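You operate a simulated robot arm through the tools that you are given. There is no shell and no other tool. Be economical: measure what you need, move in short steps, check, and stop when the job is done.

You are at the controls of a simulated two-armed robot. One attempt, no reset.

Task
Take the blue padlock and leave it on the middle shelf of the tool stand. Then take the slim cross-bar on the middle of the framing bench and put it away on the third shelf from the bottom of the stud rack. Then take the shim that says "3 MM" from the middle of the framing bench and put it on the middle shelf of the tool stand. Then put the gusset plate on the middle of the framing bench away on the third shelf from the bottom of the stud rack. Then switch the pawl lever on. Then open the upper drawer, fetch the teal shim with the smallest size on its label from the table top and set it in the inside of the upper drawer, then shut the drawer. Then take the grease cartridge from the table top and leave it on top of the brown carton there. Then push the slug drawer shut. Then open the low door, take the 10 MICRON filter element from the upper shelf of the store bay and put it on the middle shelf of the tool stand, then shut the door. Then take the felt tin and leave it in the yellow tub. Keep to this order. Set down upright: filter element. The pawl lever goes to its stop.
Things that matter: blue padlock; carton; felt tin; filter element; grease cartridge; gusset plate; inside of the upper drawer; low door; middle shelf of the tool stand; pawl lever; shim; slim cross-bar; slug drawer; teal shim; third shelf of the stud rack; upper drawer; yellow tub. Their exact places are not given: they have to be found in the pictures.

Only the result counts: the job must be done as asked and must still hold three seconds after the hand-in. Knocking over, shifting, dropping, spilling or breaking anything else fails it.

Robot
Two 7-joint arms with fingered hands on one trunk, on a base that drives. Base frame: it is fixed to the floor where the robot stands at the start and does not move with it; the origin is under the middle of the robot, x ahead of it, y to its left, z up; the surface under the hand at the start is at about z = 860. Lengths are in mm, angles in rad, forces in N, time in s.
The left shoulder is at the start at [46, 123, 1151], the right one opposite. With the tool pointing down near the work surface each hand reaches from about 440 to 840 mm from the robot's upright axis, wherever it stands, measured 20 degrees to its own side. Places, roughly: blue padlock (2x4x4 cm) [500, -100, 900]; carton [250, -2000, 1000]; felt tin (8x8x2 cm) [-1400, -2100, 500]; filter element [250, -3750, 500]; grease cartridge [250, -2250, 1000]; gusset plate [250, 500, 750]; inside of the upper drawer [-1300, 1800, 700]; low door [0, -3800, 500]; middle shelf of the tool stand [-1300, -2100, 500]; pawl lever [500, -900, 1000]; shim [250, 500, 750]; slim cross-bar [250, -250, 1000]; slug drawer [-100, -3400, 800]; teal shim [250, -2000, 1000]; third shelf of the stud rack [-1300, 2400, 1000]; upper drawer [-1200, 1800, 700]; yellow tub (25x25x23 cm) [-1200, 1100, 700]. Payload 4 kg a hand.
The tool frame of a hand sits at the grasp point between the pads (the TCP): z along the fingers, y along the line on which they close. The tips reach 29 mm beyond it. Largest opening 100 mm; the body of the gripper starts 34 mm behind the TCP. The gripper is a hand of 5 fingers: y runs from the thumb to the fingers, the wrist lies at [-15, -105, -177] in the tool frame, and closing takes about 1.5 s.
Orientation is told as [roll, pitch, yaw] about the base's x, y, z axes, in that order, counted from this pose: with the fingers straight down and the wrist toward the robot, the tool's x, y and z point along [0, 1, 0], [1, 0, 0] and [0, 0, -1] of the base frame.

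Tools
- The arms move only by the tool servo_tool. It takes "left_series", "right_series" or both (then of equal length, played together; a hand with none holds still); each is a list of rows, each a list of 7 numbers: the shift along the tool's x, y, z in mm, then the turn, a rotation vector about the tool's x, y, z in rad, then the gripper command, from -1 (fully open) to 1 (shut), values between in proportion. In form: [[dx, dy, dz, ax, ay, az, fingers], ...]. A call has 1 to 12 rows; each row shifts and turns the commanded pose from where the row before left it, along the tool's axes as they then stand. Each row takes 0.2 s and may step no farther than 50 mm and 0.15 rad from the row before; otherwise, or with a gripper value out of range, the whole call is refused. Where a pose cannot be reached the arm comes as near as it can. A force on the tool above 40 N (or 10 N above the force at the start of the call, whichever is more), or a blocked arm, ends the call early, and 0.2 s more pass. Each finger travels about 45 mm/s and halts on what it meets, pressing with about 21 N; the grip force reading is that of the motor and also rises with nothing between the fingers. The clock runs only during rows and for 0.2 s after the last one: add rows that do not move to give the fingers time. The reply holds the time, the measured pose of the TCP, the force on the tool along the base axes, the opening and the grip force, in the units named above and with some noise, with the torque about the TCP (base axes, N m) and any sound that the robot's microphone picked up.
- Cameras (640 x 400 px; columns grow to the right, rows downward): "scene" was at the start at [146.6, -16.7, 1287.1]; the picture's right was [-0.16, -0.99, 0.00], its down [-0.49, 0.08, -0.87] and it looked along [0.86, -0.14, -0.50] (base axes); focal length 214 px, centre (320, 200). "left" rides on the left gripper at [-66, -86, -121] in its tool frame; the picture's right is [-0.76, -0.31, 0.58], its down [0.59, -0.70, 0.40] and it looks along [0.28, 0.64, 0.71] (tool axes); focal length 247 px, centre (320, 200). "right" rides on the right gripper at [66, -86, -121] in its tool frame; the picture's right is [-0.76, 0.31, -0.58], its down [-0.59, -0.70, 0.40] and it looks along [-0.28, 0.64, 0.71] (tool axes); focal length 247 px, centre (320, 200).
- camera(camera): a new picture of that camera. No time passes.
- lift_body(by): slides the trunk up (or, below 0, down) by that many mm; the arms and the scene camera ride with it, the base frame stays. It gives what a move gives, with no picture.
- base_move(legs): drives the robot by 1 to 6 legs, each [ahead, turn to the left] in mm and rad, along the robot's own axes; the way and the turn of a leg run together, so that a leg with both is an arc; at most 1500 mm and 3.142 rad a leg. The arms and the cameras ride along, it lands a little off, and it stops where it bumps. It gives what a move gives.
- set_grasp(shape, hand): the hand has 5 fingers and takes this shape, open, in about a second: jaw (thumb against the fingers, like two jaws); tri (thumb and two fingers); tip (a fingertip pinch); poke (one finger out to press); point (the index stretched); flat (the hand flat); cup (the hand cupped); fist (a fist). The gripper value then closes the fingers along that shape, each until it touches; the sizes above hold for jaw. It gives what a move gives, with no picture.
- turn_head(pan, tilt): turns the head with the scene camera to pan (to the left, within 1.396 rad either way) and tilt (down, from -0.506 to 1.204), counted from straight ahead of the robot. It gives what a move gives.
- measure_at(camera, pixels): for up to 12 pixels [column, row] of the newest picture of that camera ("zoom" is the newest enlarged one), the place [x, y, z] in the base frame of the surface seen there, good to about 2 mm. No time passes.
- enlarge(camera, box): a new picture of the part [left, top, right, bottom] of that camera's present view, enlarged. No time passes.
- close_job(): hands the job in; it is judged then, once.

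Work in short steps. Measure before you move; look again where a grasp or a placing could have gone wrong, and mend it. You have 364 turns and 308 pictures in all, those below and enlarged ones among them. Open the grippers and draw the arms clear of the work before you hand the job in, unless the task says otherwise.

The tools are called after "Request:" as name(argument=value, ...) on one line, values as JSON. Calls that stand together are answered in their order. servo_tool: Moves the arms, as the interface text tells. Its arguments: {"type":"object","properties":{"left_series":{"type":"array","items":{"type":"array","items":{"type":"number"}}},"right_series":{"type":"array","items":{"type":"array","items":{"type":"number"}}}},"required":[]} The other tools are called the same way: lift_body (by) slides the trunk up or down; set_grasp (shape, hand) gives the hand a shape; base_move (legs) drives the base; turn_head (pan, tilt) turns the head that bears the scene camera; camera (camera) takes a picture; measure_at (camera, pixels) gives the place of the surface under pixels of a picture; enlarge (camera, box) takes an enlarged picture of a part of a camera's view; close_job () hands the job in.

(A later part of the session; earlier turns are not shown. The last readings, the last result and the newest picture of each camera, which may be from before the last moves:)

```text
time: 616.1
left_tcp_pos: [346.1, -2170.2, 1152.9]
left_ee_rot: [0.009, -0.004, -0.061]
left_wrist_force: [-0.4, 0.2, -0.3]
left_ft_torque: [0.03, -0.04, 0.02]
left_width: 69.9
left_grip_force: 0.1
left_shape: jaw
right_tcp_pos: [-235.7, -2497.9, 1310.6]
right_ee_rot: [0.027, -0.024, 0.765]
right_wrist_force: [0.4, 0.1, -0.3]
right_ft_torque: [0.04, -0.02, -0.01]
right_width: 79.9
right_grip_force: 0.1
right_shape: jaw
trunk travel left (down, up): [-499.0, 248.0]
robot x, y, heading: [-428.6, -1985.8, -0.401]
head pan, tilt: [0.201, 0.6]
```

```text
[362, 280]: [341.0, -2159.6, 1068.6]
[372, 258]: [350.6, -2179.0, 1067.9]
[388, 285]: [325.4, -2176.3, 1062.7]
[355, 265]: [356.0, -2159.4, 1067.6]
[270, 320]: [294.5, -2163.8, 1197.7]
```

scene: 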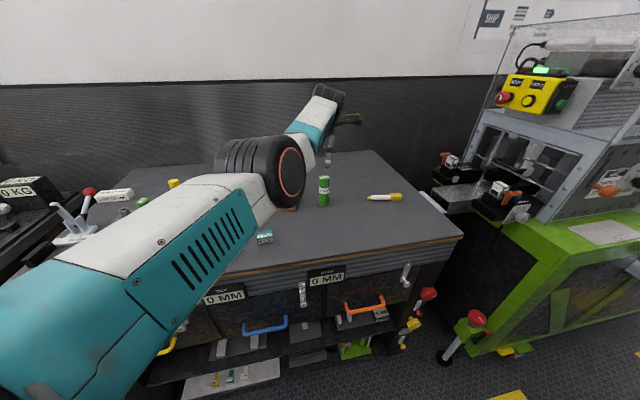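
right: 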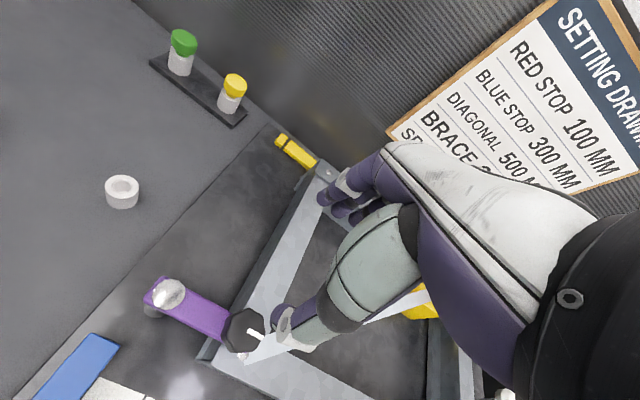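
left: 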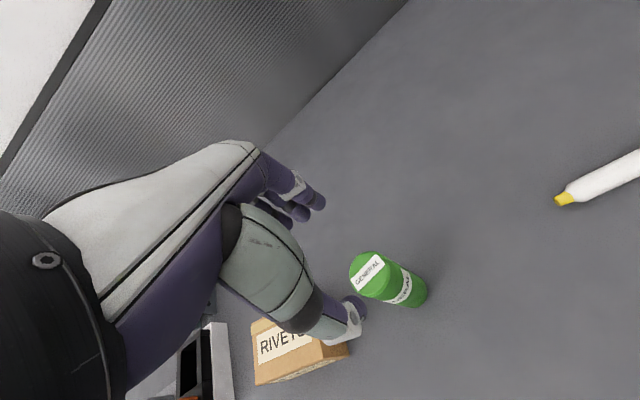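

Elbow is high; all clear. I lower 105 mm over the cartridge and close.

Request:
servo_tool(left_series=[[2, -3, 30, 0, 0, 0, -0.4], [0, 0, 30, 0, 0, 0, -0.4], [0, 0, 25, 0, 0, 0, -0.4], [0, 0, 20, 0, 0, 0, -0.4], [0, 0, 0, 0, 0, 0, -0.4]])

Request:
enlarge(camera="left", box=[240, 180, 440, 360])

```text
time: 617.3
left_tcp_pos: [342.6, -2165.3, 1048.4]
left_ee_rot: [0.01, -0.003, -0.064]
left_wrist_force: [0.2, 0.5, 0.1]
left_ft_torque: [0.02, 0.01, 0.03]
left_width: 69.9
left_grip_force: 0.0
left_shape: jaw
right_tcp_pos: [-237.3, -2496.7, 1309.7]
right_ee_rot: [0.029, -0.025, 0.764]
right_wrist_force: [-0.2, 0.0, -0.4]
right_ft_torque: [-0.03, -0.01, 0.0]
right_width: 79.8
right_grip_force: 0.0
right_shape: jaw
trunk travel left (down, up): [-499.0, 248.0]
robot x, y, heading: [-435.0, -1983.9, -0.402]
head pan, tilt: [0.201, 0.6]
```

```text
2.22 times, centred on (340, 270) of left
```

zoom: 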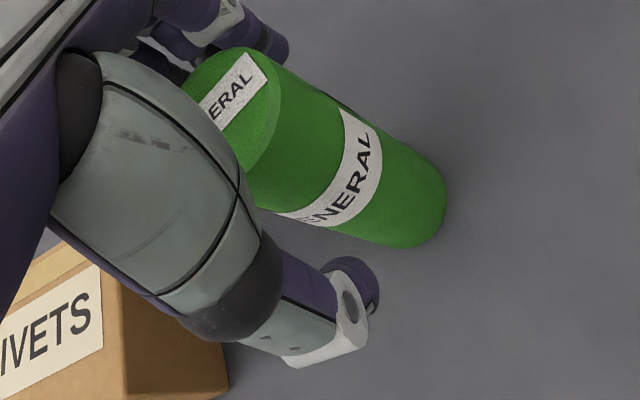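

Request:
servo_tool(left_series=[[-3, 0, 0, 0, 0, 0, 0], [0, 0, 0, 0, 0, 0, 0.6], [0, 0, 0, 0, 0, 0, 1], [0, 0, 0, 0, 0, 0, 1], [0, 0, 0, 0, 0, 0, 1], [0, 0, 0, 0, 0, 0, 1]])

Request:
servo_tool(left_series=[[0, 0, -10, 0, 0, 0, 1], [0, 0, -30, 0, 0, 0, 1], [0, 0, -40, 0, 0, 0, 1], [0, 0, -20, 0, 0, 0, 1], [0, 0, 0, 0, 0, 0, 1]])

Request:
camera(camera="left")

Request:
enlarge(camera="scene", box=[240, 80, 420, 240])

```text
time: 618.7
left_tcp_pos: [342.5, -2168.7, 1050.4]
left_ee_rot: [0.008, -0.004, -0.066]
left_wrist_force: [-0.3, -0.6, -0.2]
left_ft_torque: [0.03, 0.0, 0.01]
left_width: 32.5
left_grip_force: 21.0
left_shape: jaw
right_tcp_pos: [-235.8, -2495.5, 1311.2]
right_ee_rot: [0.028, -0.025, 0.766]
right_wrist_force: [-0.6, 0.4, 0.1]
right_ft_torque: [0.01, -0.01, 0.0]
right_width: 79.8
right_grip_force: 0.1
right_shape: jaw
trunk travel left (down, up): [-499.0, 248.0]
robot x, y, heading: [-434.0, -1983.9, -0.401]
head pan, tilt: [0.201, 0.6]
```

```text
time: 619.9
left_tcp_pos: [340.9, -2170.2, 1149.1]
left_ee_rot: [0.011, -0.003, -0.065]
left_wrist_force: [-0.3, -0.1, -0.4]
left_ft_torque: [-0.03, -0.01, -0.02]
left_width: 32.3
left_grip_force: 21.0
left_shape: jaw
right_tcp_pos: [-235.8, -2496.6, 1310.8]
right_ee_rot: [0.028, -0.023, 0.764]
right_wrist_force: [0.5, 0.1, -0.4]
right_ft_torque: [-0.02, 0.04, 0.03]
right_width: 80.0
right_grip_force: 0.0
right_shape: jaw
trunk travel left (down, up): [-499.0, 248.0]
robot x, y, heading: [-430.3, -1984.2, -0.397]
head pan, tilt: [0.201, 0.6]
```

```text
130 pictures are left
```

left: 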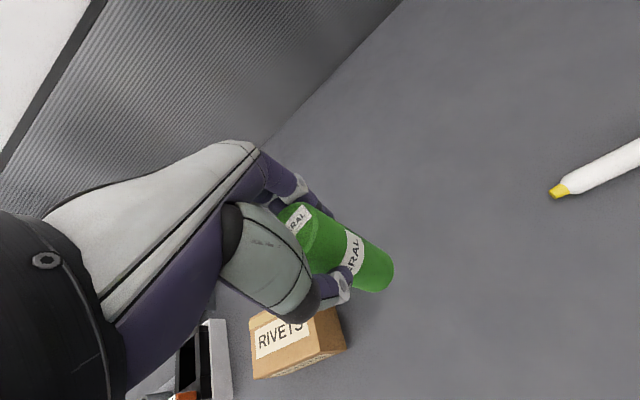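

```text
2.50 times, centred on (330, 160) of scene
```

zoom: 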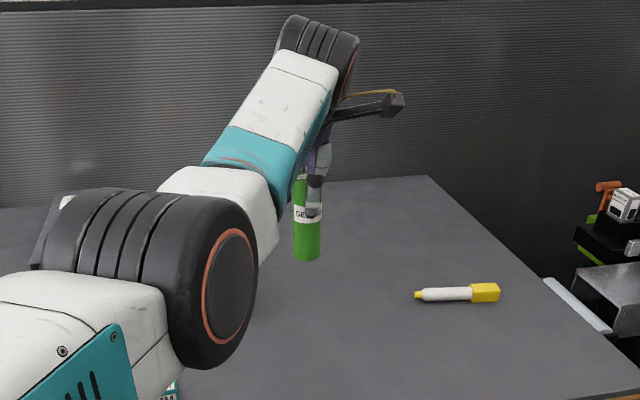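

Held upright. I move it over the carton's centre (357, −2007).

Request:
servo_tool(left_series=[[41, 1.4, 0, 0, 0, 0, 1], [41, 1.4, 0, 0, 0, 0, 1], [41, 1.4, 0, 0, 0, 0, 1], [41, 1.4, 0, 0, 0, 0, 1], [0, 0, 0, 0, 0, 0, 1]])

Request:
camera(camera="left")

```text
time: 621.1
left_tcp_pos: [357.0, -2007.1, 1147.1]
left_ee_rot: [0.01, -0.003, -0.065]
left_wrist_force: [-0.2, 0.3, -0.5]
left_ft_torque: [0.0, -0.01, -0.02]
left_width: 32.0
left_grip_force: 20.6
left_shape: jaw
right_tcp_pos: [-237.2, -2496.2, 1309.2]
right_ee_rot: [0.028, -0.025, 0.765]
right_wrist_force: [0.3, 0.0, 0.0]
right_ft_torque: [0.01, -0.04, 0.01]
right_width: 80.0
right_grip_force: 0.1
right_shape: jaw
trunk travel left (down, up): [-499.0, 248.0]
robot x, y, heading: [-432.6, -1986.7, -0.405]
head pan, tilt: [0.201, 0.6]
```

```text
128 pictures are left
```

left: 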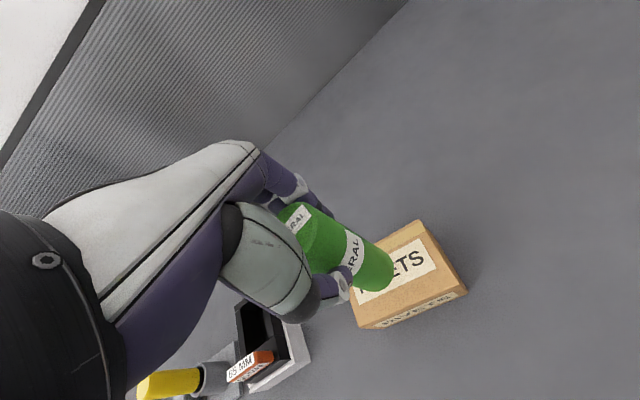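

Good. I lower 34 mm and check its position on the carton.

Request:
servo_tool(left_series=[[0, 0, 20, 0, 0, 0, 1], [0, 0, 12, 0, 0, 0, 1], [0, 0, 2, 0, 0, 0, 1], [0, 0, 0, 0, 0, 0, 1]])

Request:
enlarge(camera="left", box=[280, 180, 480, 340])

```text
time: 622.1
left_tcp_pos: [356.2, -2007.1, 1117.3]
left_ee_rot: [0.009, -0.005, -0.064]
left_wrist_force: [-0.1, 0.5, -1.9]
left_ft_torque: [0.0, 0.02, -0.02]
left_width: 32.2
left_grip_force: 20.5
left_shape: jaw
right_tcp_pos: [-235.9, -2496.6, 1310.2]
right_ee_rot: [0.029, -0.026, 0.763]
right_wrist_force: [-0.2, -0.1, 0.2]
right_ft_torque: [0.02, -0.02, 0.02]
right_width: 79.9
right_grip_force: 0.1
right_shape: jaw
trunk travel left (down, up): [-499.0, 248.0]
robot x, y, heading: [-436.5, -1984.9, -0.402]
head pan, tilt: [0.201, 0.6]
```

```text
2.50 times, centred on (380, 260) of left
```

zoom: 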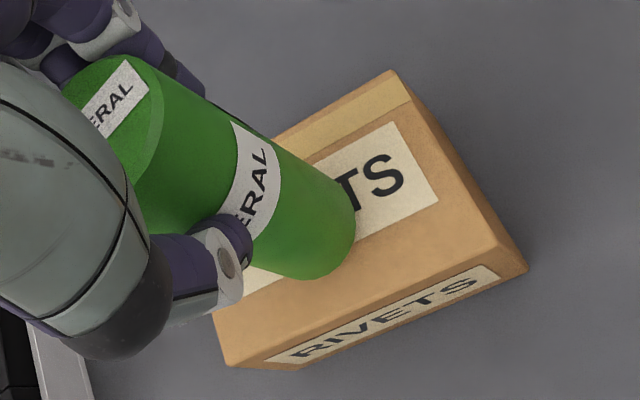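

Well centred. I lower until contact, then open gently.

Request:
servo_tool(left_series=[[0, 0, 3, 0, 0, 0, 1], [0, 0, 2, 0, 0, 0, 1], [0, 0, 2, 0, 0, 0, 1], [0, 0, 0, 0, 0, 0, 1]])

```text
time: 623.1
left_tcp_pos: [356.0, -2007.6, 1110.0]
left_ee_rot: [0.011, -0.006, -0.064]
left_wrist_force: [-0.4, 0.0, -2.0]
left_ft_torque: [0.01, 0.02, 0.0]
left_width: 32.3
left_grip_force: 20.7
left_shape: jaw
right_tcp_pos: [-236.1, -2495.7, 1310.7]
right_ee_rot: [0.028, -0.024, 0.766]
right_wrist_force: [0.5, 0.7, -0.1]
right_ft_torque: [0.0, -0.01, 0.02]
right_width: 79.8
right_grip_force: 0.1
right_shape: jaw
trunk travel left (down, up): [-499.0, 248.0]
robot x, y, heading: [-431.1, -1987.0, -0.404]
head pan, tilt: [0.201, 0.6]
```

Request:
servo_tool(left_series=[[0, 0, 1.5, 0, 0, 0, 1], [0, 0, 0, 0, 0, 0, 0.32], [0, 0, 0, 0, 0, 0, 0.25], [0, 0, 0, 0, 0, 0, 0.1], [0, 0, 0, 0, 0, 0, -0.2], [0, 0, 0, 0, 0, 0, -0.4], [0, 0, 0, 0, 0, 0, -0.4]])

Request:
enlarge(camera="left", box=[240, 180, 480, 340])

```text
time: 624.7
left_tcp_pos: [356.1, -2005.8, 1108.7]
left_ee_rot: [0.007, -0.003, -0.065]
left_wrist_force: [0.1, 0.3, 0.9]
left_ft_torque: [0.01, 0.02, 0.01]
left_width: 69.6
left_grip_force: 0.0
left_shape: jaw
right_tcp_pos: [-237.0, -2495.7, 1311.3]
right_ee_rot: [0.028, -0.023, 0.764]
right_wrist_force: [-0.1, 0.1, -0.1]
right_ft_torque: [0.0, 0.02, 0.01]
right_width: 80.1
right_grip_force: 0.0
right_shape: jaw
trunk travel left (down, up): [-499.0, 248.0]
robot x, y, heading: [-430.7, -1987.7, -0.402]
head pan, tilt: [0.201, 0.6]
```

```text
2.50 times, centred on (360, 260) of left
```

zoom: 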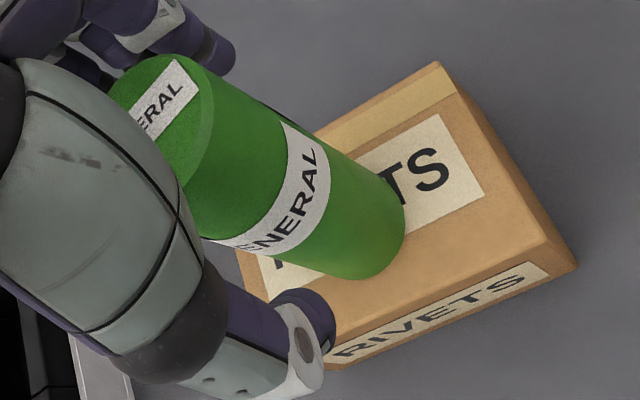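

It stands on the carton. I rise straight up and draw back.

Request:
servo_tool(left_series=[[0, 0, -30, 0, 0, 0, -0.4], [0, 0, -45, 0, 0, 0, -0.4], [0, 0, -45, 0, 0, 0, -0.4], [0, -45, 0, 0, 0, 0, -0.4], [0, -45, 0, 0, 0, 0, -0.4], [0, -20, 0, 0, 0, 0, -0.4]])

Request:
camera(camera="left")

Request:
turn_head(pan=-0.9, tilt=0.6)

Request:
camera(camera="scene")

```text
time: 626.1
left_tcp_pos: [248.4, -2001.8, 1226.4]
left_ee_rot: [0.009, -0.003, -0.066]
left_wrist_force: [-0.2, 0.8, 0.3]
left_ft_torque: [-0.01, 0.01, 0.0]
left_width: 69.6
left_grip_force: 0.0
left_shape: jaw
right_tcp_pos: [-236.0, -2494.6, 1310.5]
right_ee_rot: [0.029, -0.026, 0.764]
right_wrist_force: [-0.3, -0.1, -0.3]
right_ft_torque: [-0.02, 0.02, -0.02]
right_width: 80.2
right_grip_force: 0.1
right_shape: jaw
trunk travel left (down, up): [-499.0, 248.0]
robot x, y, heading: [-429.1, -1985.6, -0.402]
head pan, tilt: [0.201, 0.6]
```

```text
125 pictures are left
```

left: 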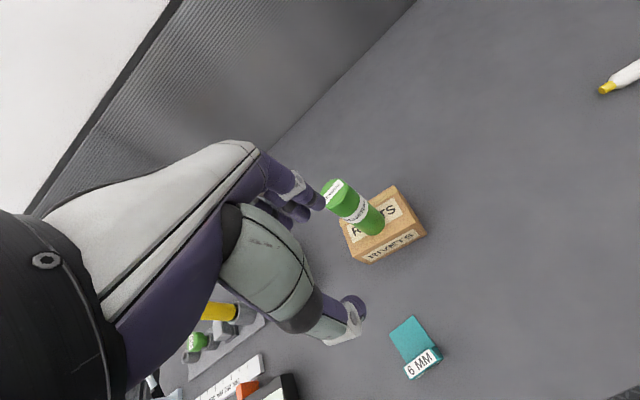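

```text
time: 627.4
left_tcp_pos: [248.9, -2001.3, 1226.7]
left_ee_rot: [0.01, -0.003, -0.065]
left_wrist_force: [-1.2, 0.8, 0.0]
left_ft_torque: [-0.01, 0.0, 0.0]
left_width: 69.7
left_grip_force: 0.0
left_shape: jaw
right_tcp_pos: [-235.0, -2494.8, 1309.6]
right_ee_rot: [0.028, -0.025, 0.764]
right_wrist_force: [0.1, -0.1, -0.8]
right_ft_torque: [0.0, 0.0, 0.0]
right_width: 80.0
right_grip_force: 0.0
right_shape: jaw
trunk travel left (down, up): [-499.0, 248.0]
robot x, y, heading: [-431.3, -1984.9, -0.403]
head pan, tilt: [-0.901, 0.6]
```

```text
124 pictures are left
```

scene: 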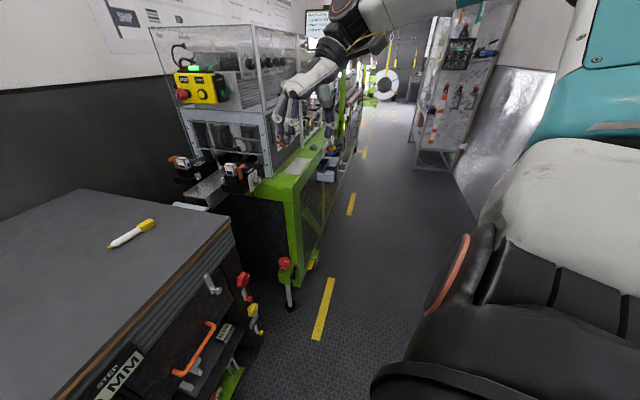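

The cartridge stands on the carton. Next the slug drawer near (−100, −3400). I drive down the aisle and look.

Request:
base_move(legs=[[0, -1.24], [900, 0], [0, 0.6]])

Request:
turn_head(pan=0.2, tilt=0.55)

Request:
camera(camera="scene")

```text
time: 636.8
left_tcp_pos: [3.2, -3351.9, 1227.2]
left_ee_rot: [-0.003, -0.002, -0.82]
left_wrist_force: [-17.8, 1.0, 1.8]
left_ft_torque: [-0.02, 0.27, -0.1]
left_width: 67.2
left_grip_force: 0.1
left_shape: jaw
right_tcp_pos: [-671.0, -3397.0, 1310.0]
right_ee_rot: [0.027, -0.025, 0.049]
right_wrist_force: [0.5, -0.7, -1.0]
right_ft_torque: [-0.02, 0.02, -0.02]
right_width: 80.0
right_grip_force: 0.1
right_shape: jaw
trunk travel left (down, up): [-499.0, 248.0]
robot x, y, heading: [-478.2, -2891.5, -1.116]
head pan, tilt: [-0.901, 0.6]
stopped in leg 3: the force on the tool passed its limit at 51 N (the readings are from after the stop); the commanded pose is now the measured one
```

```text
time: 638.1
left_tcp_pos: [3.5, -3351.9, 1227.1]
left_ee_rot: [0.002, 0.002, -0.814]
left_wrist_force: [-21.3, -0.9, 1.5]
left_ft_torque: [-0.07, 0.29, -0.26]
left_width: 67.2
left_grip_force: 0.0
left_shape: jaw
right_tcp_pos: [-672.5, -3398.9, 1308.8]
right_ee_rot: [0.028, -0.027, 0.047]
right_wrist_force: [0.5, 0.0, -0.2]
right_ft_torque: [-0.01, -0.02, -0.01]
right_width: 80.1
right_grip_force: 0.1
right_shape: jaw
trunk travel left (down, up): [-499.0, 248.0]
robot x, y, heading: [-485.2, -2887.0, -1.116]
head pan, tilt: [0.201, 0.55]
```

```text
123 pictures are left
```

scene: 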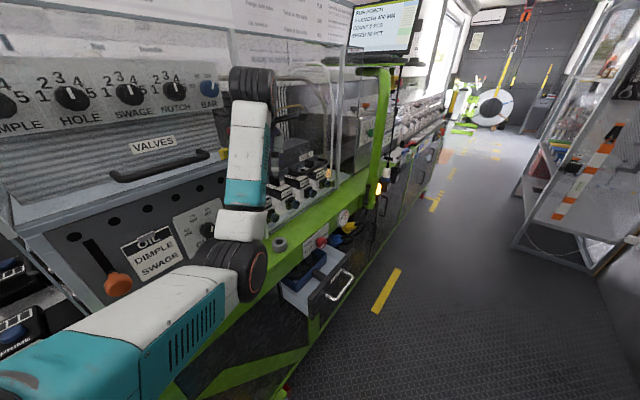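

My hand touched the machine's enclosure. I turn back at once.

Request:
base_move(legs=[[0, -0.35]])

Request:
turn_head(pan=0.6, tilt=0.55)

Request:
camera(camera="scene")

```text
time: 639.6
left_tcp_pos: [-183.4, -3492.5, 1225.7]
left_ee_rot: [0.0, 0.001, -1.164]
left_wrist_force: [-0.1, -0.3, 0.9]
left_ft_torque: [-0.02, -0.01, -0.03]
left_width: 69.7
left_grip_force: 0.0
left_shape: jaw
right_tcp_pos: [-835.8, -3302.4, 1310.3]
right_ee_rot: [0.031, -0.027, -0.306]
right_wrist_force: [0.9, -0.4, -0.1]
right_ft_torque: [0.02, -0.01, 0.03]
right_width: 80.1
right_grip_force: 0.1
right_shape: jaw
trunk travel left (down, up): [-499.0, 248.0]
robot x, y, heading: [-478.5, -2889.1, -1.478]
head pan, tilt: [0.201, 0.55]
```

```text
time: 640.5
left_tcp_pos: [-183.1, -3492.0, 1226.1]
left_ee_rot: [0.0, 0.003, -1.165]
left_wrist_force: [-0.2, -0.8, -0.4]
left_ft_torque: [0.0, 0.01, -0.01]
left_width: 69.7
left_grip_force: 0.0
left_shape: jaw
right_tcp_pos: [-833.9, -3302.0, 1309.7]
right_ee_rot: [0.028, -0.025, -0.306]
right_wrist_force: [-0.5, 0.3, 0.4]
right_ft_torque: [-0.03, -0.01, -0.03]
right_width: 80.1
right_grip_force: 0.1
right_shape: jaw
trunk travel left (down, up): [-499.0, 248.0]
robot x, y, heading: [-477.6, -2889.3, -1.478]
head pan, tilt: [0.6, 0.55]
```

```text
122 pictures are left
```

scene: 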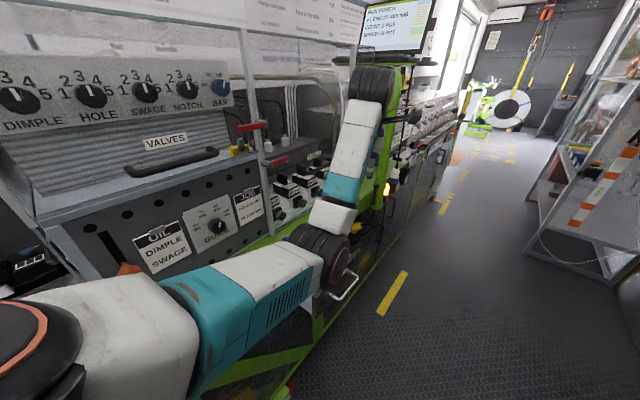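

The slug drawer with its handle is behind my elbow at (345,288). I measure around and enlarge.

Request:
measure_at(camera="scene", pixels=[[345, 290], [338, 298], [353, 280], [370, 260], [335, 320], [395, 240], [385, 290]])

Request:
enlarge(camera="scene", box=[280, 180, 440, 340])

```text
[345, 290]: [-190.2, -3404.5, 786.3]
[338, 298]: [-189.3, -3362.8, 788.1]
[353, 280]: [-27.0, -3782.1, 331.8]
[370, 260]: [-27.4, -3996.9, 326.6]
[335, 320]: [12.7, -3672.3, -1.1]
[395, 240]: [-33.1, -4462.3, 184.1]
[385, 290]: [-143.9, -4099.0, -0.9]
```

```text
2.50 times, centred on (360, 260) of scene
```

zoom: 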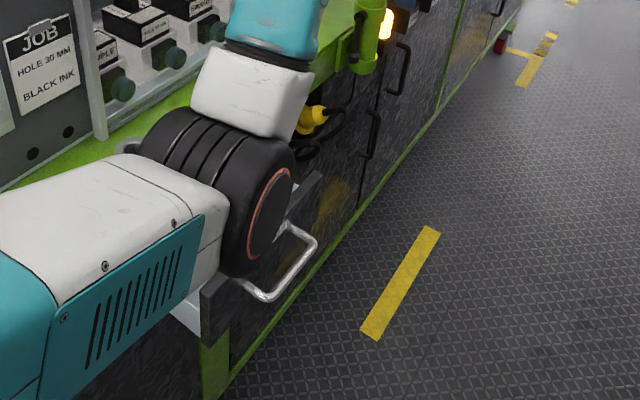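

Handle at (−190, −3400, 787). I go to (−830, −3590), to face +x and push it with the level fist.

Request:
base_move(legs=[[0, -0.558], [784, 0]])

Request:
base_move(legs=[[0, 2.036]])

Request:
turn_head(pan=0.2, tilt=0.55)

Request:
camera(camera="scene")

```text
time: 646.2
left_tcp_pos: [-908.8, -4228.9, 1225.4]
left_ee_rot: [-0.002, 0.004, -1.741]
left_wrist_force: [-0.8, 0.3, 1.6]
left_ft_torque: [0.03, -0.01, 0.0]
left_width: 69.6
left_grip_force: 0.1
left_shape: jaw
right_tcp_pos: [-1353.3, -3714.5, 1310.6]
right_ee_rot: [0.027, -0.023, -0.88]
right_wrist_force: [-0.3, -0.9, -1.0]
right_ft_torque: [0.03, -0.01, 0.0]
right_width: 80.0
right_grip_force: 0.0
right_shape: jaw
trunk travel left (down, up): [-499.0, 248.0]
robot x, y, heading: [-829.6, -3559.0, -2.055]
head pan, tilt: [0.6, 0.55]
```

```text
time: 651.6
left_tcp_pos: [-196.4, -3328.9, 1226.1]
left_ee_rot: [-0.001, 0.003, 0.294]
left_wrist_force: [-0.3, -0.7, -0.1]
left_ft_torque: [-0.01, 0.02, 0.01]
left_width: 69.8
left_grip_force: 0.1
left_shape: jaw
right_tcp_pos: [-457.2, -3956.2, 1310.3]
right_ee_rot: [0.027, -0.022, 1.159]
right_wrist_force: [-0.1, -0.6, -0.8]
right_ft_torque: [0.03, 0.01, -0.03]
right_width: 79.7
right_grip_force: 0.1
right_shape: jaw
trunk travel left (down, up): [-499.0, 248.0]
robot x, y, heading: [-832.5, -3558.3, -0.008]
head pan, tilt: [0.6, 0.55]
```

```text
time: 652.5
left_tcp_pos: [-197.3, -3327.7, 1226.4]
left_ee_rot: [-0.001, 0.0, 0.297]
left_wrist_force: [-0.3, 0.2, -0.2]
left_ft_torque: [0.0, 0.0, 0.01]
left_width: 69.7
left_grip_force: 0.0
left_shape: jaw
right_tcp_pos: [-456.6, -3955.7, 1310.6]
right_ee_rot: [0.029, -0.022, 1.157]
right_wrist_force: [-0.6, -0.7, 0.0]
right_ft_torque: [0.03, 0.01, 0.0]
right_width: 80.0
right_grip_force: 0.0
right_shape: jaw
trunk travel left (down, up): [-499.0, 248.0]
robot x, y, heading: [-829.1, -3563.3, -0.012]
head pan, tilt: [0.201, 0.55]
```

```text
120 pictures are left
```

scene: 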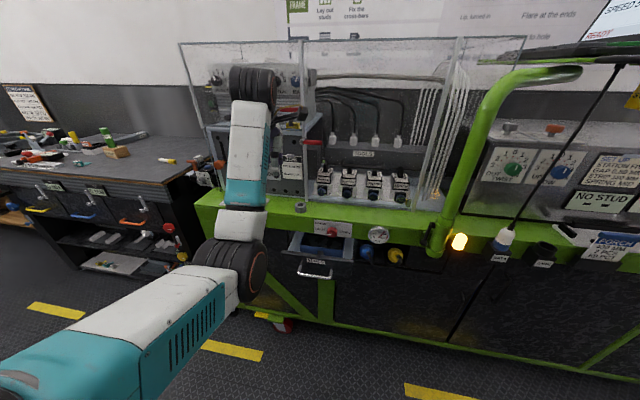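

Request:
enlarge(camera="scene", box=[240, 200, 480, 340])

Request:
measure_at(camera="scene", pixels=[[315, 274], [302, 272], [330, 274], [316, 263], [285, 255], [350, 262], [316, 238], [320, 300], [300, 205], [380, 300]])

```text
2.67 times, centred on (360, 270) of scene
```

zoom: 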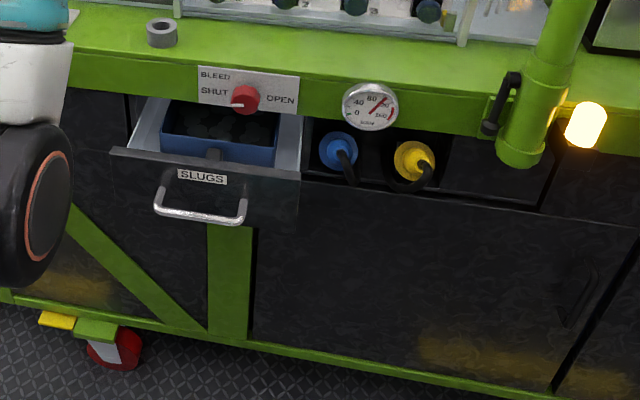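

```text
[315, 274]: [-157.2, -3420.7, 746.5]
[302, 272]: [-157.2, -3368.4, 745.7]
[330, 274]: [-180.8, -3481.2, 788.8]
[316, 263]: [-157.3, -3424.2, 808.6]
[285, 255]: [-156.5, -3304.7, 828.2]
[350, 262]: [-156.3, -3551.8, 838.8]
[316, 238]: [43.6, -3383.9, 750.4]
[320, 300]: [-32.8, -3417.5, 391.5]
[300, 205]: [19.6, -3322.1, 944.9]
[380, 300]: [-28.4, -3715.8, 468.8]
```

Drawer front x −157, handle to −190; the closed position is about x −30. I back off 80 mm and pitch the closed hand level.

Request:
base_move(legs=[[-80, 0]])

Request:
servo_tool(left_series=[[0, 0, 0, 0, 0, 0.1, 0.2], [0, 0, 0, 0, 0, 0.1, 0.8], [0, 0, 0, 0, 0, 0.1, 1], [0, 0, 0, -0.15, 0, 0, 1], [0, 0, 0, -0.15, 0, 0, 1], [0, 0, 0, -0.15, 0, 0, 1], [0, 0, 0, -0.15, 0, 0, 1], [0, 0, 0, -0.15, 0, 0, 1], [0, 0, 0, -0.15, 0, 0, 1], [0, 0, 0, -0.15, 0, 0, 1], [0, 0, 0, -0.15, 0, 0, 1], [0, 0, 0, 0, 0, 0, 1]])

Request:
lift_body(by=-400)

Request:
camera(camera="scene")

```text
time: 653.5
left_tcp_pos: [-282.3, -3325.9, 1227.3]
left_ee_rot: [0.0, -0.002, 0.296]
left_wrist_force: [-0.5, 0.1, 0.9]
left_ft_torque: [0.01, -0.04, -0.01]
left_width: 69.6
left_grip_force: 0.1
left_shape: jaw
right_tcp_pos: [-541.3, -3954.9, 1311.5]
right_ee_rot: [0.025, -0.025, 1.158]
right_wrist_force: [-1.0, -0.7, 0.5]
right_ft_torque: [-0.02, -0.08, -0.01]
right_width: 80.0
right_grip_force: 0.0
right_shape: jaw
trunk travel left (down, up): [-499.0, 248.0]
robot x, y, heading: [-915.9, -3556.6, -0.01]
head pan, tilt: [0.201, 0.55]
```

```text
time: 656.1
left_tcp_pos: [-279.7, -3326.7, 1226.0]
left_ee_rot: [-0.002, -1.199, -0.003]
left_wrist_force: [1.1, 0.3, -0.8]
left_ft_torque: [-0.01, -0.01, -0.02]
left_width: 0.2
left_grip_force: 21.7
left_shape: jaw
right_tcp_pos: [-540.6, -3953.4, 1310.0]
right_ee_rot: [0.027, -0.022, 1.157]
right_wrist_force: [-0.5, -0.3, -0.1]
right_ft_torque: [-0.04, -0.01, 0.0]
right_width: 80.0
right_grip_force: 0.0
right_shape: jaw
trunk travel left (down, up): [-499.0, 248.0]
robot x, y, heading: [-914.0, -3559.9, -0.015]
head pan, tilt: [0.201, 0.55]
```

```text
time: 660.0
left_tcp_pos: [-281.2, -3325.6, 827.0]
left_ee_rot: [-0.001, -1.198, -0.001]
left_wrist_force: [-0.3, -0.1, 0.1]
left_ft_torque: [0.0, 0.01, 0.0]
left_width: 0.0
left_grip_force: 20.9
left_shape: jaw
right_tcp_pos: [-540.6, -3952.9, 911.1]
right_ee_rot: [0.028, -0.024, 1.156]
right_wrist_force: [-0.2, -0.2, -0.2]
right_ft_torque: [0.04, 0.01, -0.01]
right_width: 79.9
right_grip_force: 0.1
right_shape: jaw
trunk travel left (down, up): [-99.0, 648.0]
robot x, y, heading: [-912.4, -3557.8, -0.015]
head pan, tilt: [0.201, 0.55]
```

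```text
118 pictures are left
```

scene: 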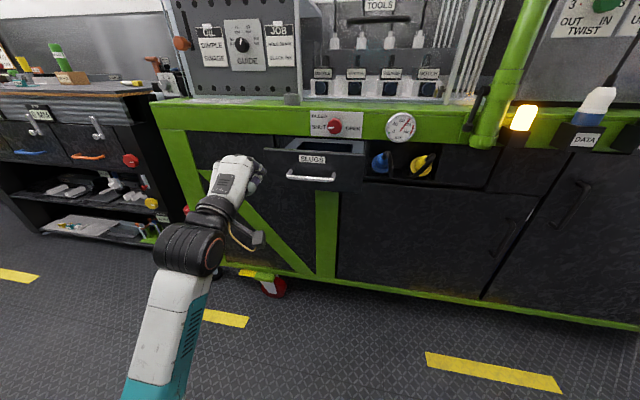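

I lower 47 mm and drive forward to push the front plate beside the handle.

Request:
lift_body(by=-47)

Request:
servo_tool(left_series=[[-10, 0, 0, 0, 0, 0, 1], [0, 0, 0, 0, 0, 0, 1]])

Request:
base_move(legs=[[180, 0]])

Request:
camera(camera="scene")

```text
time: 660.9
left_tcp_pos: [-281.0, -3325.8, 779.5]
left_ee_rot: [-0.002, -1.198, -0.001]
left_wrist_force: [0.5, 0.5, -0.1]
left_ft_torque: [0.04, 0.0, 0.03]
left_width: 0.2
left_grip_force: 20.8
left_shape: jaw
right_tcp_pos: [-541.0, -3954.0, 864.2]
right_ee_rot: [0.026, -0.024, 1.157]
right_wrist_force: [0.0, -0.1, 0.6]
right_ft_torque: [0.02, -0.01, 0.02]
right_width: 80.1
right_grip_force: 0.0
right_shape: jaw
trunk travel left (down, up): [-52.0, 695.0]
robot x, y, heading: [-914.3, -3559.5, -0.016]
head pan, tilt: [0.201, 0.55]
```

```text
time: 661.5
left_tcp_pos: [-280.7, -3337.6, 778.5]
left_ee_rot: [-0.002, -1.197, -0.004]
left_wrist_force: [-0.4, -0.2, 0.0]
left_ft_torque: [0.0, 0.01, 0.02]
left_width: 0.0
left_grip_force: 20.9
left_shape: jaw
right_tcp_pos: [-540.4, -3953.6, 863.8]
right_ee_rot: [0.028, -0.023, 1.158]
right_wrist_force: [-0.2, -0.6, -0.3]
right_ft_torque: [0.05, -0.02, -0.03]
right_width: 79.7
right_grip_force: 0.1
right_shape: jaw
trunk travel left (down, up): [-52.0, 695.0]
robot x, y, heading: [-916.8, -3559.8, -0.01]
head pan, tilt: [0.201, 0.55]
```

```text
time: 663.0
left_tcp_pos: [-98.4, -3341.9, 779.2]
left_ee_rot: [-0.002, -1.198, -0.004]
left_wrist_force: [-0.9, -0.4, -0.2]
left_ft_torque: [0.02, 0.01, 0.01]
left_width: 0.1
left_grip_force: 20.6
left_shape: jaw
right_tcp_pos: [-358.6, -3956.7, 863.4]
right_ee_rot: [0.028, -0.023, 1.154]
right_wrist_force: [0.6, 0.2, 0.7]
right_ft_torque: [0.02, -0.02, -0.01]
right_width: 80.0
right_grip_force: 0.1
right_shape: jaw
trunk travel left (down, up): [-52.0, 695.0]
robot x, y, heading: [-731.3, -3559.7, -0.018]
head pan, tilt: [0.201, 0.55]
```

```text
117 pictures are left
```

scene: 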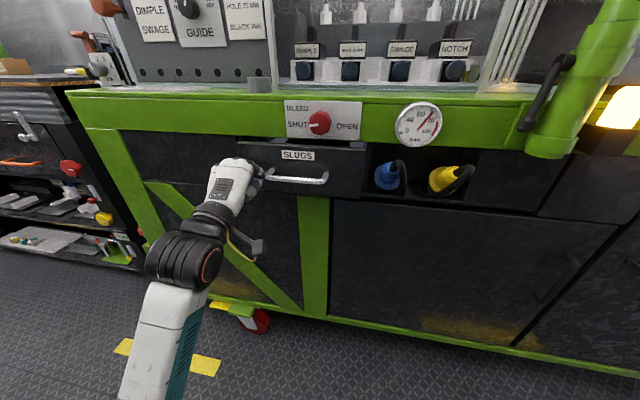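

It moves in. I push the rest until it stops.

Request:
base_move(legs=[[70, 0]])

Request:
camera(camera="scene")

Request:
measure_at(camera="scene", pixels=[[330, 170], [335, 155], [350, 250]])

```text
time: 664.0
left_tcp_pos: [-54.8, -3342.0, 782.0]
left_ee_rot: [-0.001, -1.205, -0.004]
left_wrist_force: [-7.2, 0.1, -3.1]
left_ft_torque: [0.03, 0.16, -0.01]
left_width: 0.0
left_grip_force: 21.8
left_shape: jaw
right_tcp_pos: [-312.3, -3957.1, 863.7]
right_ee_rot: [0.028, -0.023, 1.158]
right_wrist_force: [0.3, 0.0, 0.4]
right_ft_torque: [0.0, 0.02, 0.01]
right_width: 79.7
right_grip_force: 0.1
right_shape: jaw
trunk travel left (down, up): [-52.0, 695.0]
robot x, y, heading: [-689.3, -3559.5, -0.012]
head pan, tilt: [0.201, 0.55]
stopped in leg 1: the force on the tool passed its limit at 105 N (the readings are from after the stop); the commanded pose is now the measured one
```

```text
116 pictures are left
```

scene: 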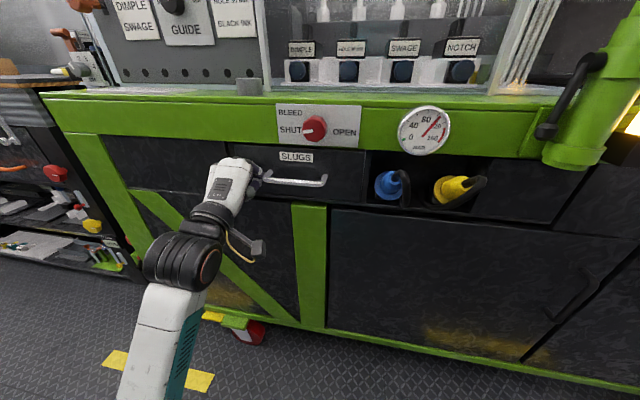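

```text
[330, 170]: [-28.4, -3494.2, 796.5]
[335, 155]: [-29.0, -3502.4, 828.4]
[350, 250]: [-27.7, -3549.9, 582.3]
```

The slug drawer is flush. Next the low door: I back off 230 mm and look at the doors to the right.

Request:
base_move(legs=[[-230, 0]])

Request:
turn_head(pan=-0.3, tilt=0.5)

Request:
camera(camera="scene")

```text
time: 665.7
left_tcp_pos: [-286.0, -3336.5, 782.3]
left_ee_rot: [-0.001, -1.205, -0.004]
left_wrist_force: [-0.5, 0.0, 0.9]
left_ft_torque: [-0.01, 0.02, -0.01]
left_width: 0.0
left_grip_force: 21.3
left_shape: jaw
right_tcp_pos: [-541.5, -3954.1, 863.3]
right_ee_rot: [0.028, -0.023, 1.158]
right_wrist_force: [0.0, 0.0, -0.7]
right_ft_torque: [0.02, -0.01, -0.01]
right_width: 79.9
right_grip_force: 0.0
right_shape: jaw
trunk travel left (down, up): [-52.0, 695.0]
robot x, y, heading: [-919.1, -3559.6, -0.017]
head pan, tilt: [0.201, 0.55]
```

```text
time: 666.6
left_tcp_pos: [-285.6, -3339.8, 781.8]
left_ee_rot: [-0.001, -1.205, -0.003]
left_wrist_force: [0.6, -0.6, -0.3]
left_ft_torque: [-0.01, -0.01, 0.01]
left_width: 0.5
left_grip_force: 21.1
left_shape: jaw
right_tcp_pos: [-542.5, -3954.9, 863.2]
right_ee_rot: [0.028, -0.023, 1.157]
right_wrist_force: [-0.4, 0.7, -0.3]
right_ft_torque: [-0.01, 0.03, 0.02]
right_width: 79.9
right_grip_force: 0.1
right_shape: jaw
trunk travel left (down, up): [-52.0, 695.0]
robot x, y, heading: [-916.2, -3556.0, -0.02]
head pan, tilt: [-0.3, 0.499]
```

```text
115 pictures are left
```

scene: 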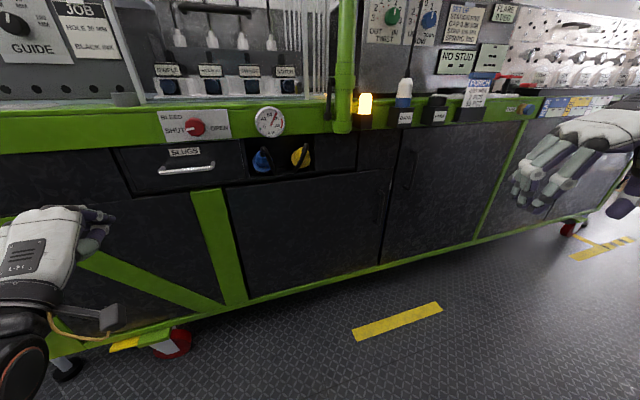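

Request:
enlarge(camera="scene", box=[210, 120, 490, 310])

Request:
measure_at(camera="scene", pixels=[[378, 203], [387, 175], [380, 235], [410, 170], [226, 188], [384, 175], [245, 298], [380, 262], [300, 230], [392, 210]])

```text
2.11 times, centred on (350, 215) of scene
```

zoom: 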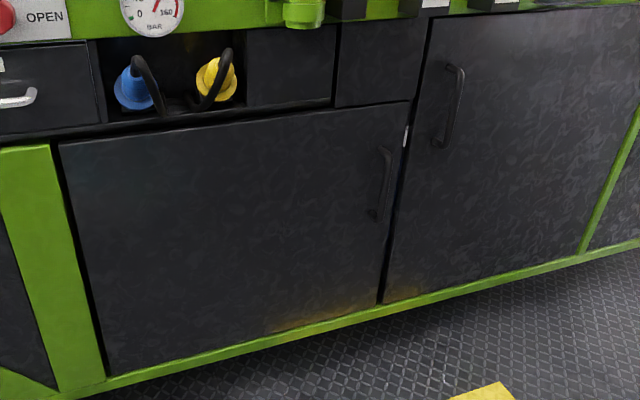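

```text
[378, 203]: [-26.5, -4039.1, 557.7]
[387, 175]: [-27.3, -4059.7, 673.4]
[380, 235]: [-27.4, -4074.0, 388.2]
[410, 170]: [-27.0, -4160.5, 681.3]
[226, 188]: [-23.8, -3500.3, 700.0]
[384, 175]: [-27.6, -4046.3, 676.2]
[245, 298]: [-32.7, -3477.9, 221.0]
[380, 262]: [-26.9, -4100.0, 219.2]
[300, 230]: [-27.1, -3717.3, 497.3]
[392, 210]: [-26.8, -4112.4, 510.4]
```

The low door spans y −3500…−4090, z 220–700, with a black vertical handle near its right edge. I measure the handle.

Request:
measure_at(camera="zoom", pixels=[[389, 150], [387, 165], [386, 180], [384, 195], [382, 205], [377, 218], [380, 150], [372, 212], [405, 135], [100, 250]])

```text
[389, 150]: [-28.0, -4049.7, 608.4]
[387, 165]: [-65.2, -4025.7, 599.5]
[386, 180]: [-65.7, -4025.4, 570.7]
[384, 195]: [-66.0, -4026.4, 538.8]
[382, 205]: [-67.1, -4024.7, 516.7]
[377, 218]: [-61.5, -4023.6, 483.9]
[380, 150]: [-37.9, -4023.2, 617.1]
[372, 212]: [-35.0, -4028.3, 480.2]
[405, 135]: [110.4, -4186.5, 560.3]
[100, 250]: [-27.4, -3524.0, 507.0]
```

Handle bar: x ≈ −63, y −4026, z 485–615. I need the hand level with a horizontal closing axis: I pitch 0.37 more and roll 90° about the fingers.

Request:
servo_tool(left_series=[[0, 0, 0, -0.12, 0, 0, 0.5], [0, 0, 0, -0.12, 0, 0, 0.2], [0, 0, 0, -0.12, 0, 0, 0.2], [0, 0, 0, 0, 0, 0.143, 0.2], [0, 0, 0, 0, 0, 0.143, 0.2], [0, 0, 0, 0, 0, 0.143, 0.2], [0, 0, 0, 0, 0, 0.143, 0.2], [0, 0, 0, 0, 0, 0.143, 0.2], [0, 0, 0, 0, 0, 0.143, 0.2], [0, 0, 0, 0, 0, 0.143, 0.2]])

Request:
servo_tool(left_series=[[0, 0, 0, 0, 0, 0.143, 0.2], [0, 0, 0, 0, 0, 0.143, 0.2], [0, 0, 0, 0, 0, 0.143, 0.2], [0, 0, 0, 0, 0, 0.143, 0.2], [0, 0, 0, 0, 0, 0, 0.2]])

Request:
turn_head(pan=0.4, tilt=0.5)

Request:
camera(camera="scene")

```text
time: 668.8
left_tcp_pos: [-286.1, -3338.4, 780.9]
left_ee_rot: [1.565, -0.568, -1.573]
left_wrist_force: [0.1, -0.2, 0.1]
left_ft_torque: [-0.02, 0.02, 0.0]
left_width: 39.6
left_grip_force: 0.1
left_shape: jaw
right_tcp_pos: [-542.9, -3953.5, 862.7]
right_ee_rot: [0.027, -0.023, 1.157]
right_wrist_force: [-0.3, 0.3, -0.3]
right_ft_torque: [-0.01, -0.05, 0.01]
right_width: 80.1
right_grip_force: 0.0
right_shape: jaw
trunk travel left (down, up): [-52.0, 695.0]
robot x, y, heading: [-916.3, -3557.1, -0.014]
head pan, tilt: [-0.3, 0.499]
```

```text
time: 670.0
left_tcp_pos: [-286.6, -3337.3, 783.1]
left_ee_rot: [1.565, 0.0, -1.575]
left_wrist_force: [-0.2, 0.5, -0.1]
left_ft_torque: [-0.01, 0.01, 0.01]
left_width: 39.6
left_grip_force: 0.1
left_shape: jaw
right_tcp_pos: [-543.5, -3954.6, 863.2]
right_ee_rot: [0.027, -0.023, 1.157]
right_wrist_force: [-0.3, -0.3, -0.4]
right_ft_torque: [-0.02, 0.01, 0.0]
right_width: 80.0
right_grip_force: 0.0
right_shape: jaw
trunk travel left (down, up): [-52.0, 695.0]
robot x, y, heading: [-920.3, -3556.8, -0.016]
head pan, tilt: [-0.3, 0.499]
```

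```text
time: 671.1
left_tcp_pos: [-285.7, -3337.7, 782.4]
left_ee_rot: [1.564, 0.002, -1.577]
left_wrist_force: [1.1, 0.6, -0.2]
left_ft_torque: [0.01, -0.01, -0.01]
left_width: 39.7
left_grip_force: 0.1
left_shape: jaw
right_tcp_pos: [-542.7, -3953.1, 862.0]
right_ee_rot: [0.027, -0.022, 1.158]
right_wrist_force: [0.2, 0.3, -0.1]
right_ft_torque: [-0.01, -0.01, 0.02]
right_width: 80.1
right_grip_force: 0.0
right_shape: jaw
trunk travel left (down, up): [-52.0, 695.0]
robot x, y, heading: [-918.9, -3558.0, -0.017]
head pan, tilt: [0.4, 0.499]
```

```text
113 pictures are left
```

scene: 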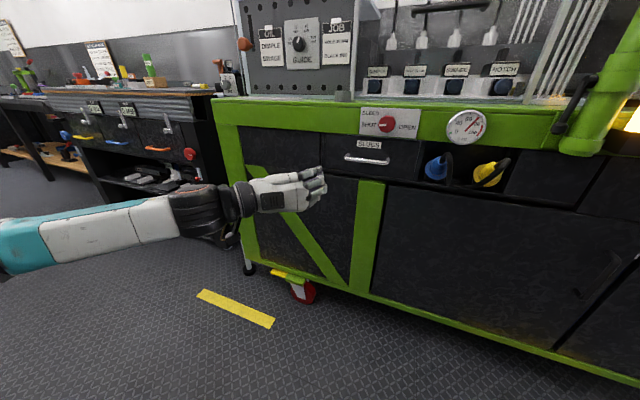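

The pose works. Before driving I look right to see what stands on the other side of the aisle.

Request:
servo_tool(left_series=[[-46, 0, 0, 0, 0, 0, 0.2], [-46, 0, 0, 0, 0, 0, 0.2], [-46, 0, 0, 0, 0, 0, 0.2], [-46, 0, 0, 0, 0, 0, 0.2], [-46, 0, 0, 0, 0, 0, 0.2], [0, 0, 0, 0, 0, 0, 0.2]])

Request:
turn_head(pan=-1.2, tilt=0.4)

Request:
camera(camera="scene")

Request:
measure_at(camera="scene", pixels=[[560, 250], [500, 250], [450, 250], [600, 200], [400, 200], [550, 150]])

```text
time: 672.5
left_tcp_pos: [-287.0, -3339.0, 553.6]
left_ee_rot: [1.564, 0.002, -1.577]
left_wrist_force: [0.0, 0.3, -1.3]
left_ft_torque: [-0.01, 0.0, 0.01]
left_width: 39.9
left_grip_force: 0.0
left_shape: jaw
right_tcp_pos: [-542.8, -3954.1, 864.2]
right_ee_rot: [0.028, -0.022, 1.157]
right_wrist_force: [0.4, 0.2, 0.2]
right_ft_torque: [-0.02, 0.0, 0.0]
right_width: 80.0
right_grip_force: 0.0
right_shape: jaw
trunk travel left (down, up): [-52.0, 695.0]
robot x, y, heading: [-914.3, -3552.8, -0.009]
head pan, tilt: [0.4, 0.499]
```

```text
time: 674.2
left_tcp_pos: [-287.0, -3338.3, 555.5]
left_ee_rot: [1.566, 0.001, -1.576]
left_wrist_force: [0.4, -0.6, 0.0]
left_ft_torque: [-0.01, -0.01, 0.01]
left_width: 39.3
left_grip_force: 0.1
left_shape: jaw
right_tcp_pos: [-544.0, -3954.5, 863.4]
right_ee_rot: [0.029, -0.022, 1.156]
right_wrist_force: [0.7, -0.6, 0.3]
right_ft_torque: [0.02, 0.04, 0.02]
right_width: 80.3
right_grip_force: 0.0
right_shape: jaw
trunk travel left (down, up): [-52.0, 695.0]
robot x, y, heading: [-915.1, -3554.0, -0.014]
head pan, tilt: [-1.201, 0.4]
```

```text
112 pictures are left
```

scene: 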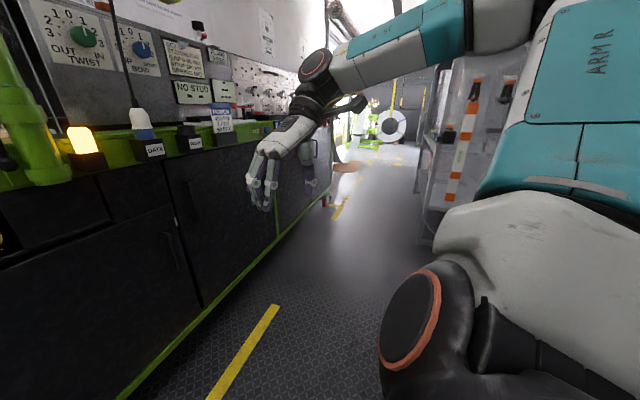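

```text
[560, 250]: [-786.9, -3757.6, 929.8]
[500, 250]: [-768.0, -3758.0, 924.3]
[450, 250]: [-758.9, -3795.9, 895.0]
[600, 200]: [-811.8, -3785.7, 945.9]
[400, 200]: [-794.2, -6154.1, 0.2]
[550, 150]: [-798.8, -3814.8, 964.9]
```

The aisle is free there. I drive to the pre-grasp stance for the door handle.

Request:
base_move(legs=[[0, -1.526], [416, 0], [0, 1.206]])

Request:
turn_head(pan=0.2, tilt=0.55)

Request:
camera(camera="scene")

Request:
camera(camera="left")

```text
time: 683.8
left_tcp_pos: [-248.6, -3971.4, 554.8]
left_ee_rot: [1.565, 0.001, -1.902]
left_wrist_force: [0.4, -0.2, 0.4]
left_ft_torque: [0.01, 0.0, 0.0]
left_width: 40.0
left_grip_force: 0.0
left_shape: jaw
right_tcp_pos: [-689.3, -4473.4, 863.4]
right_ee_rot: [0.028, -0.021, 0.832]
right_wrist_force: [0.2, -0.4, -0.2]
right_ft_torque: [0.01, 0.04, -0.01]
right_width: 79.9
right_grip_force: 0.1
right_shape: jaw
trunk travel left (down, up): [-52.0, 695.0]
robot x, y, heading: [-917.9, -3978.9, -0.341]
head pan, tilt: [-1.201, 0.4]
```

```text
time: 685.3
left_tcp_pos: [-249.3, -3971.1, 553.1]
left_ee_rot: [1.566, 0.001, -1.902]
left_wrist_force: [0.6, 0.5, -1.0]
left_ft_torque: [0.0, 0.0, 0.01]
left_width: 39.6
left_grip_force: 0.0
left_shape: jaw
right_tcp_pos: [-689.2, -4472.4, 862.6]
right_ee_rot: [0.03, -0.023, 0.831]
right_wrist_force: [0.4, -0.3, 0.3]
right_ft_torque: [0.03, -0.03, 0.03]
right_width: 79.7
right_grip_force: 0.0
right_shape: jaw
trunk travel left (down, up): [-52.0, 695.0]
robot x, y, heading: [-913.5, -3972.9, -0.339]
head pan, tilt: [0.201, 0.55]
```

```text
111 pictures are left
```

scene: 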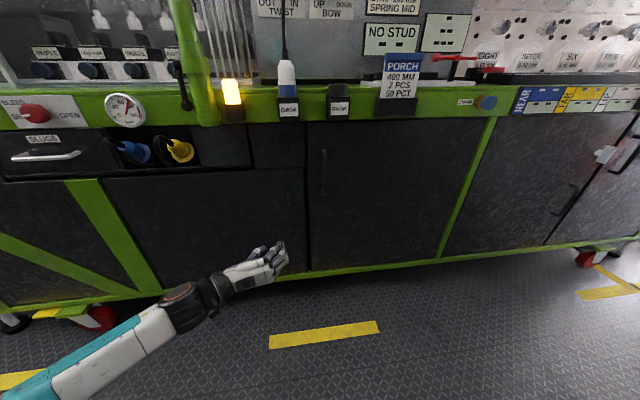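

```text
110 pictures are left
```

left: 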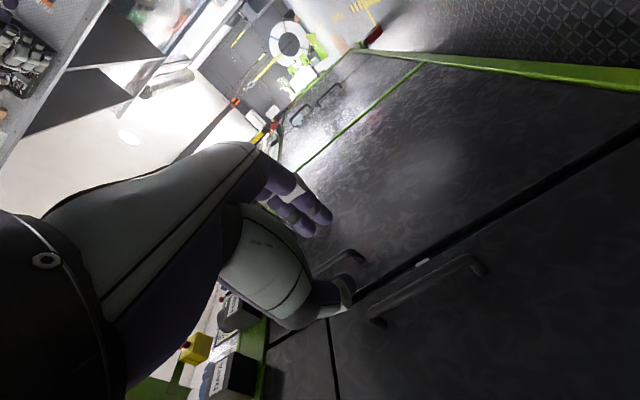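

Two handles are visible in the left view; I measure both.

Request:
measure_at(camera="left", pixels=[[345, 260], [325, 270], [430, 282], [460, 265], [385, 315], [422, 262]])

```text
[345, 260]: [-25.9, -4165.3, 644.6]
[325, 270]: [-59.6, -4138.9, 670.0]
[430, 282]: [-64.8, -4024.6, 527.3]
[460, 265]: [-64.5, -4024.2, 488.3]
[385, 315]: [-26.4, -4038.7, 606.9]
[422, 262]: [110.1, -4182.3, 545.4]
```

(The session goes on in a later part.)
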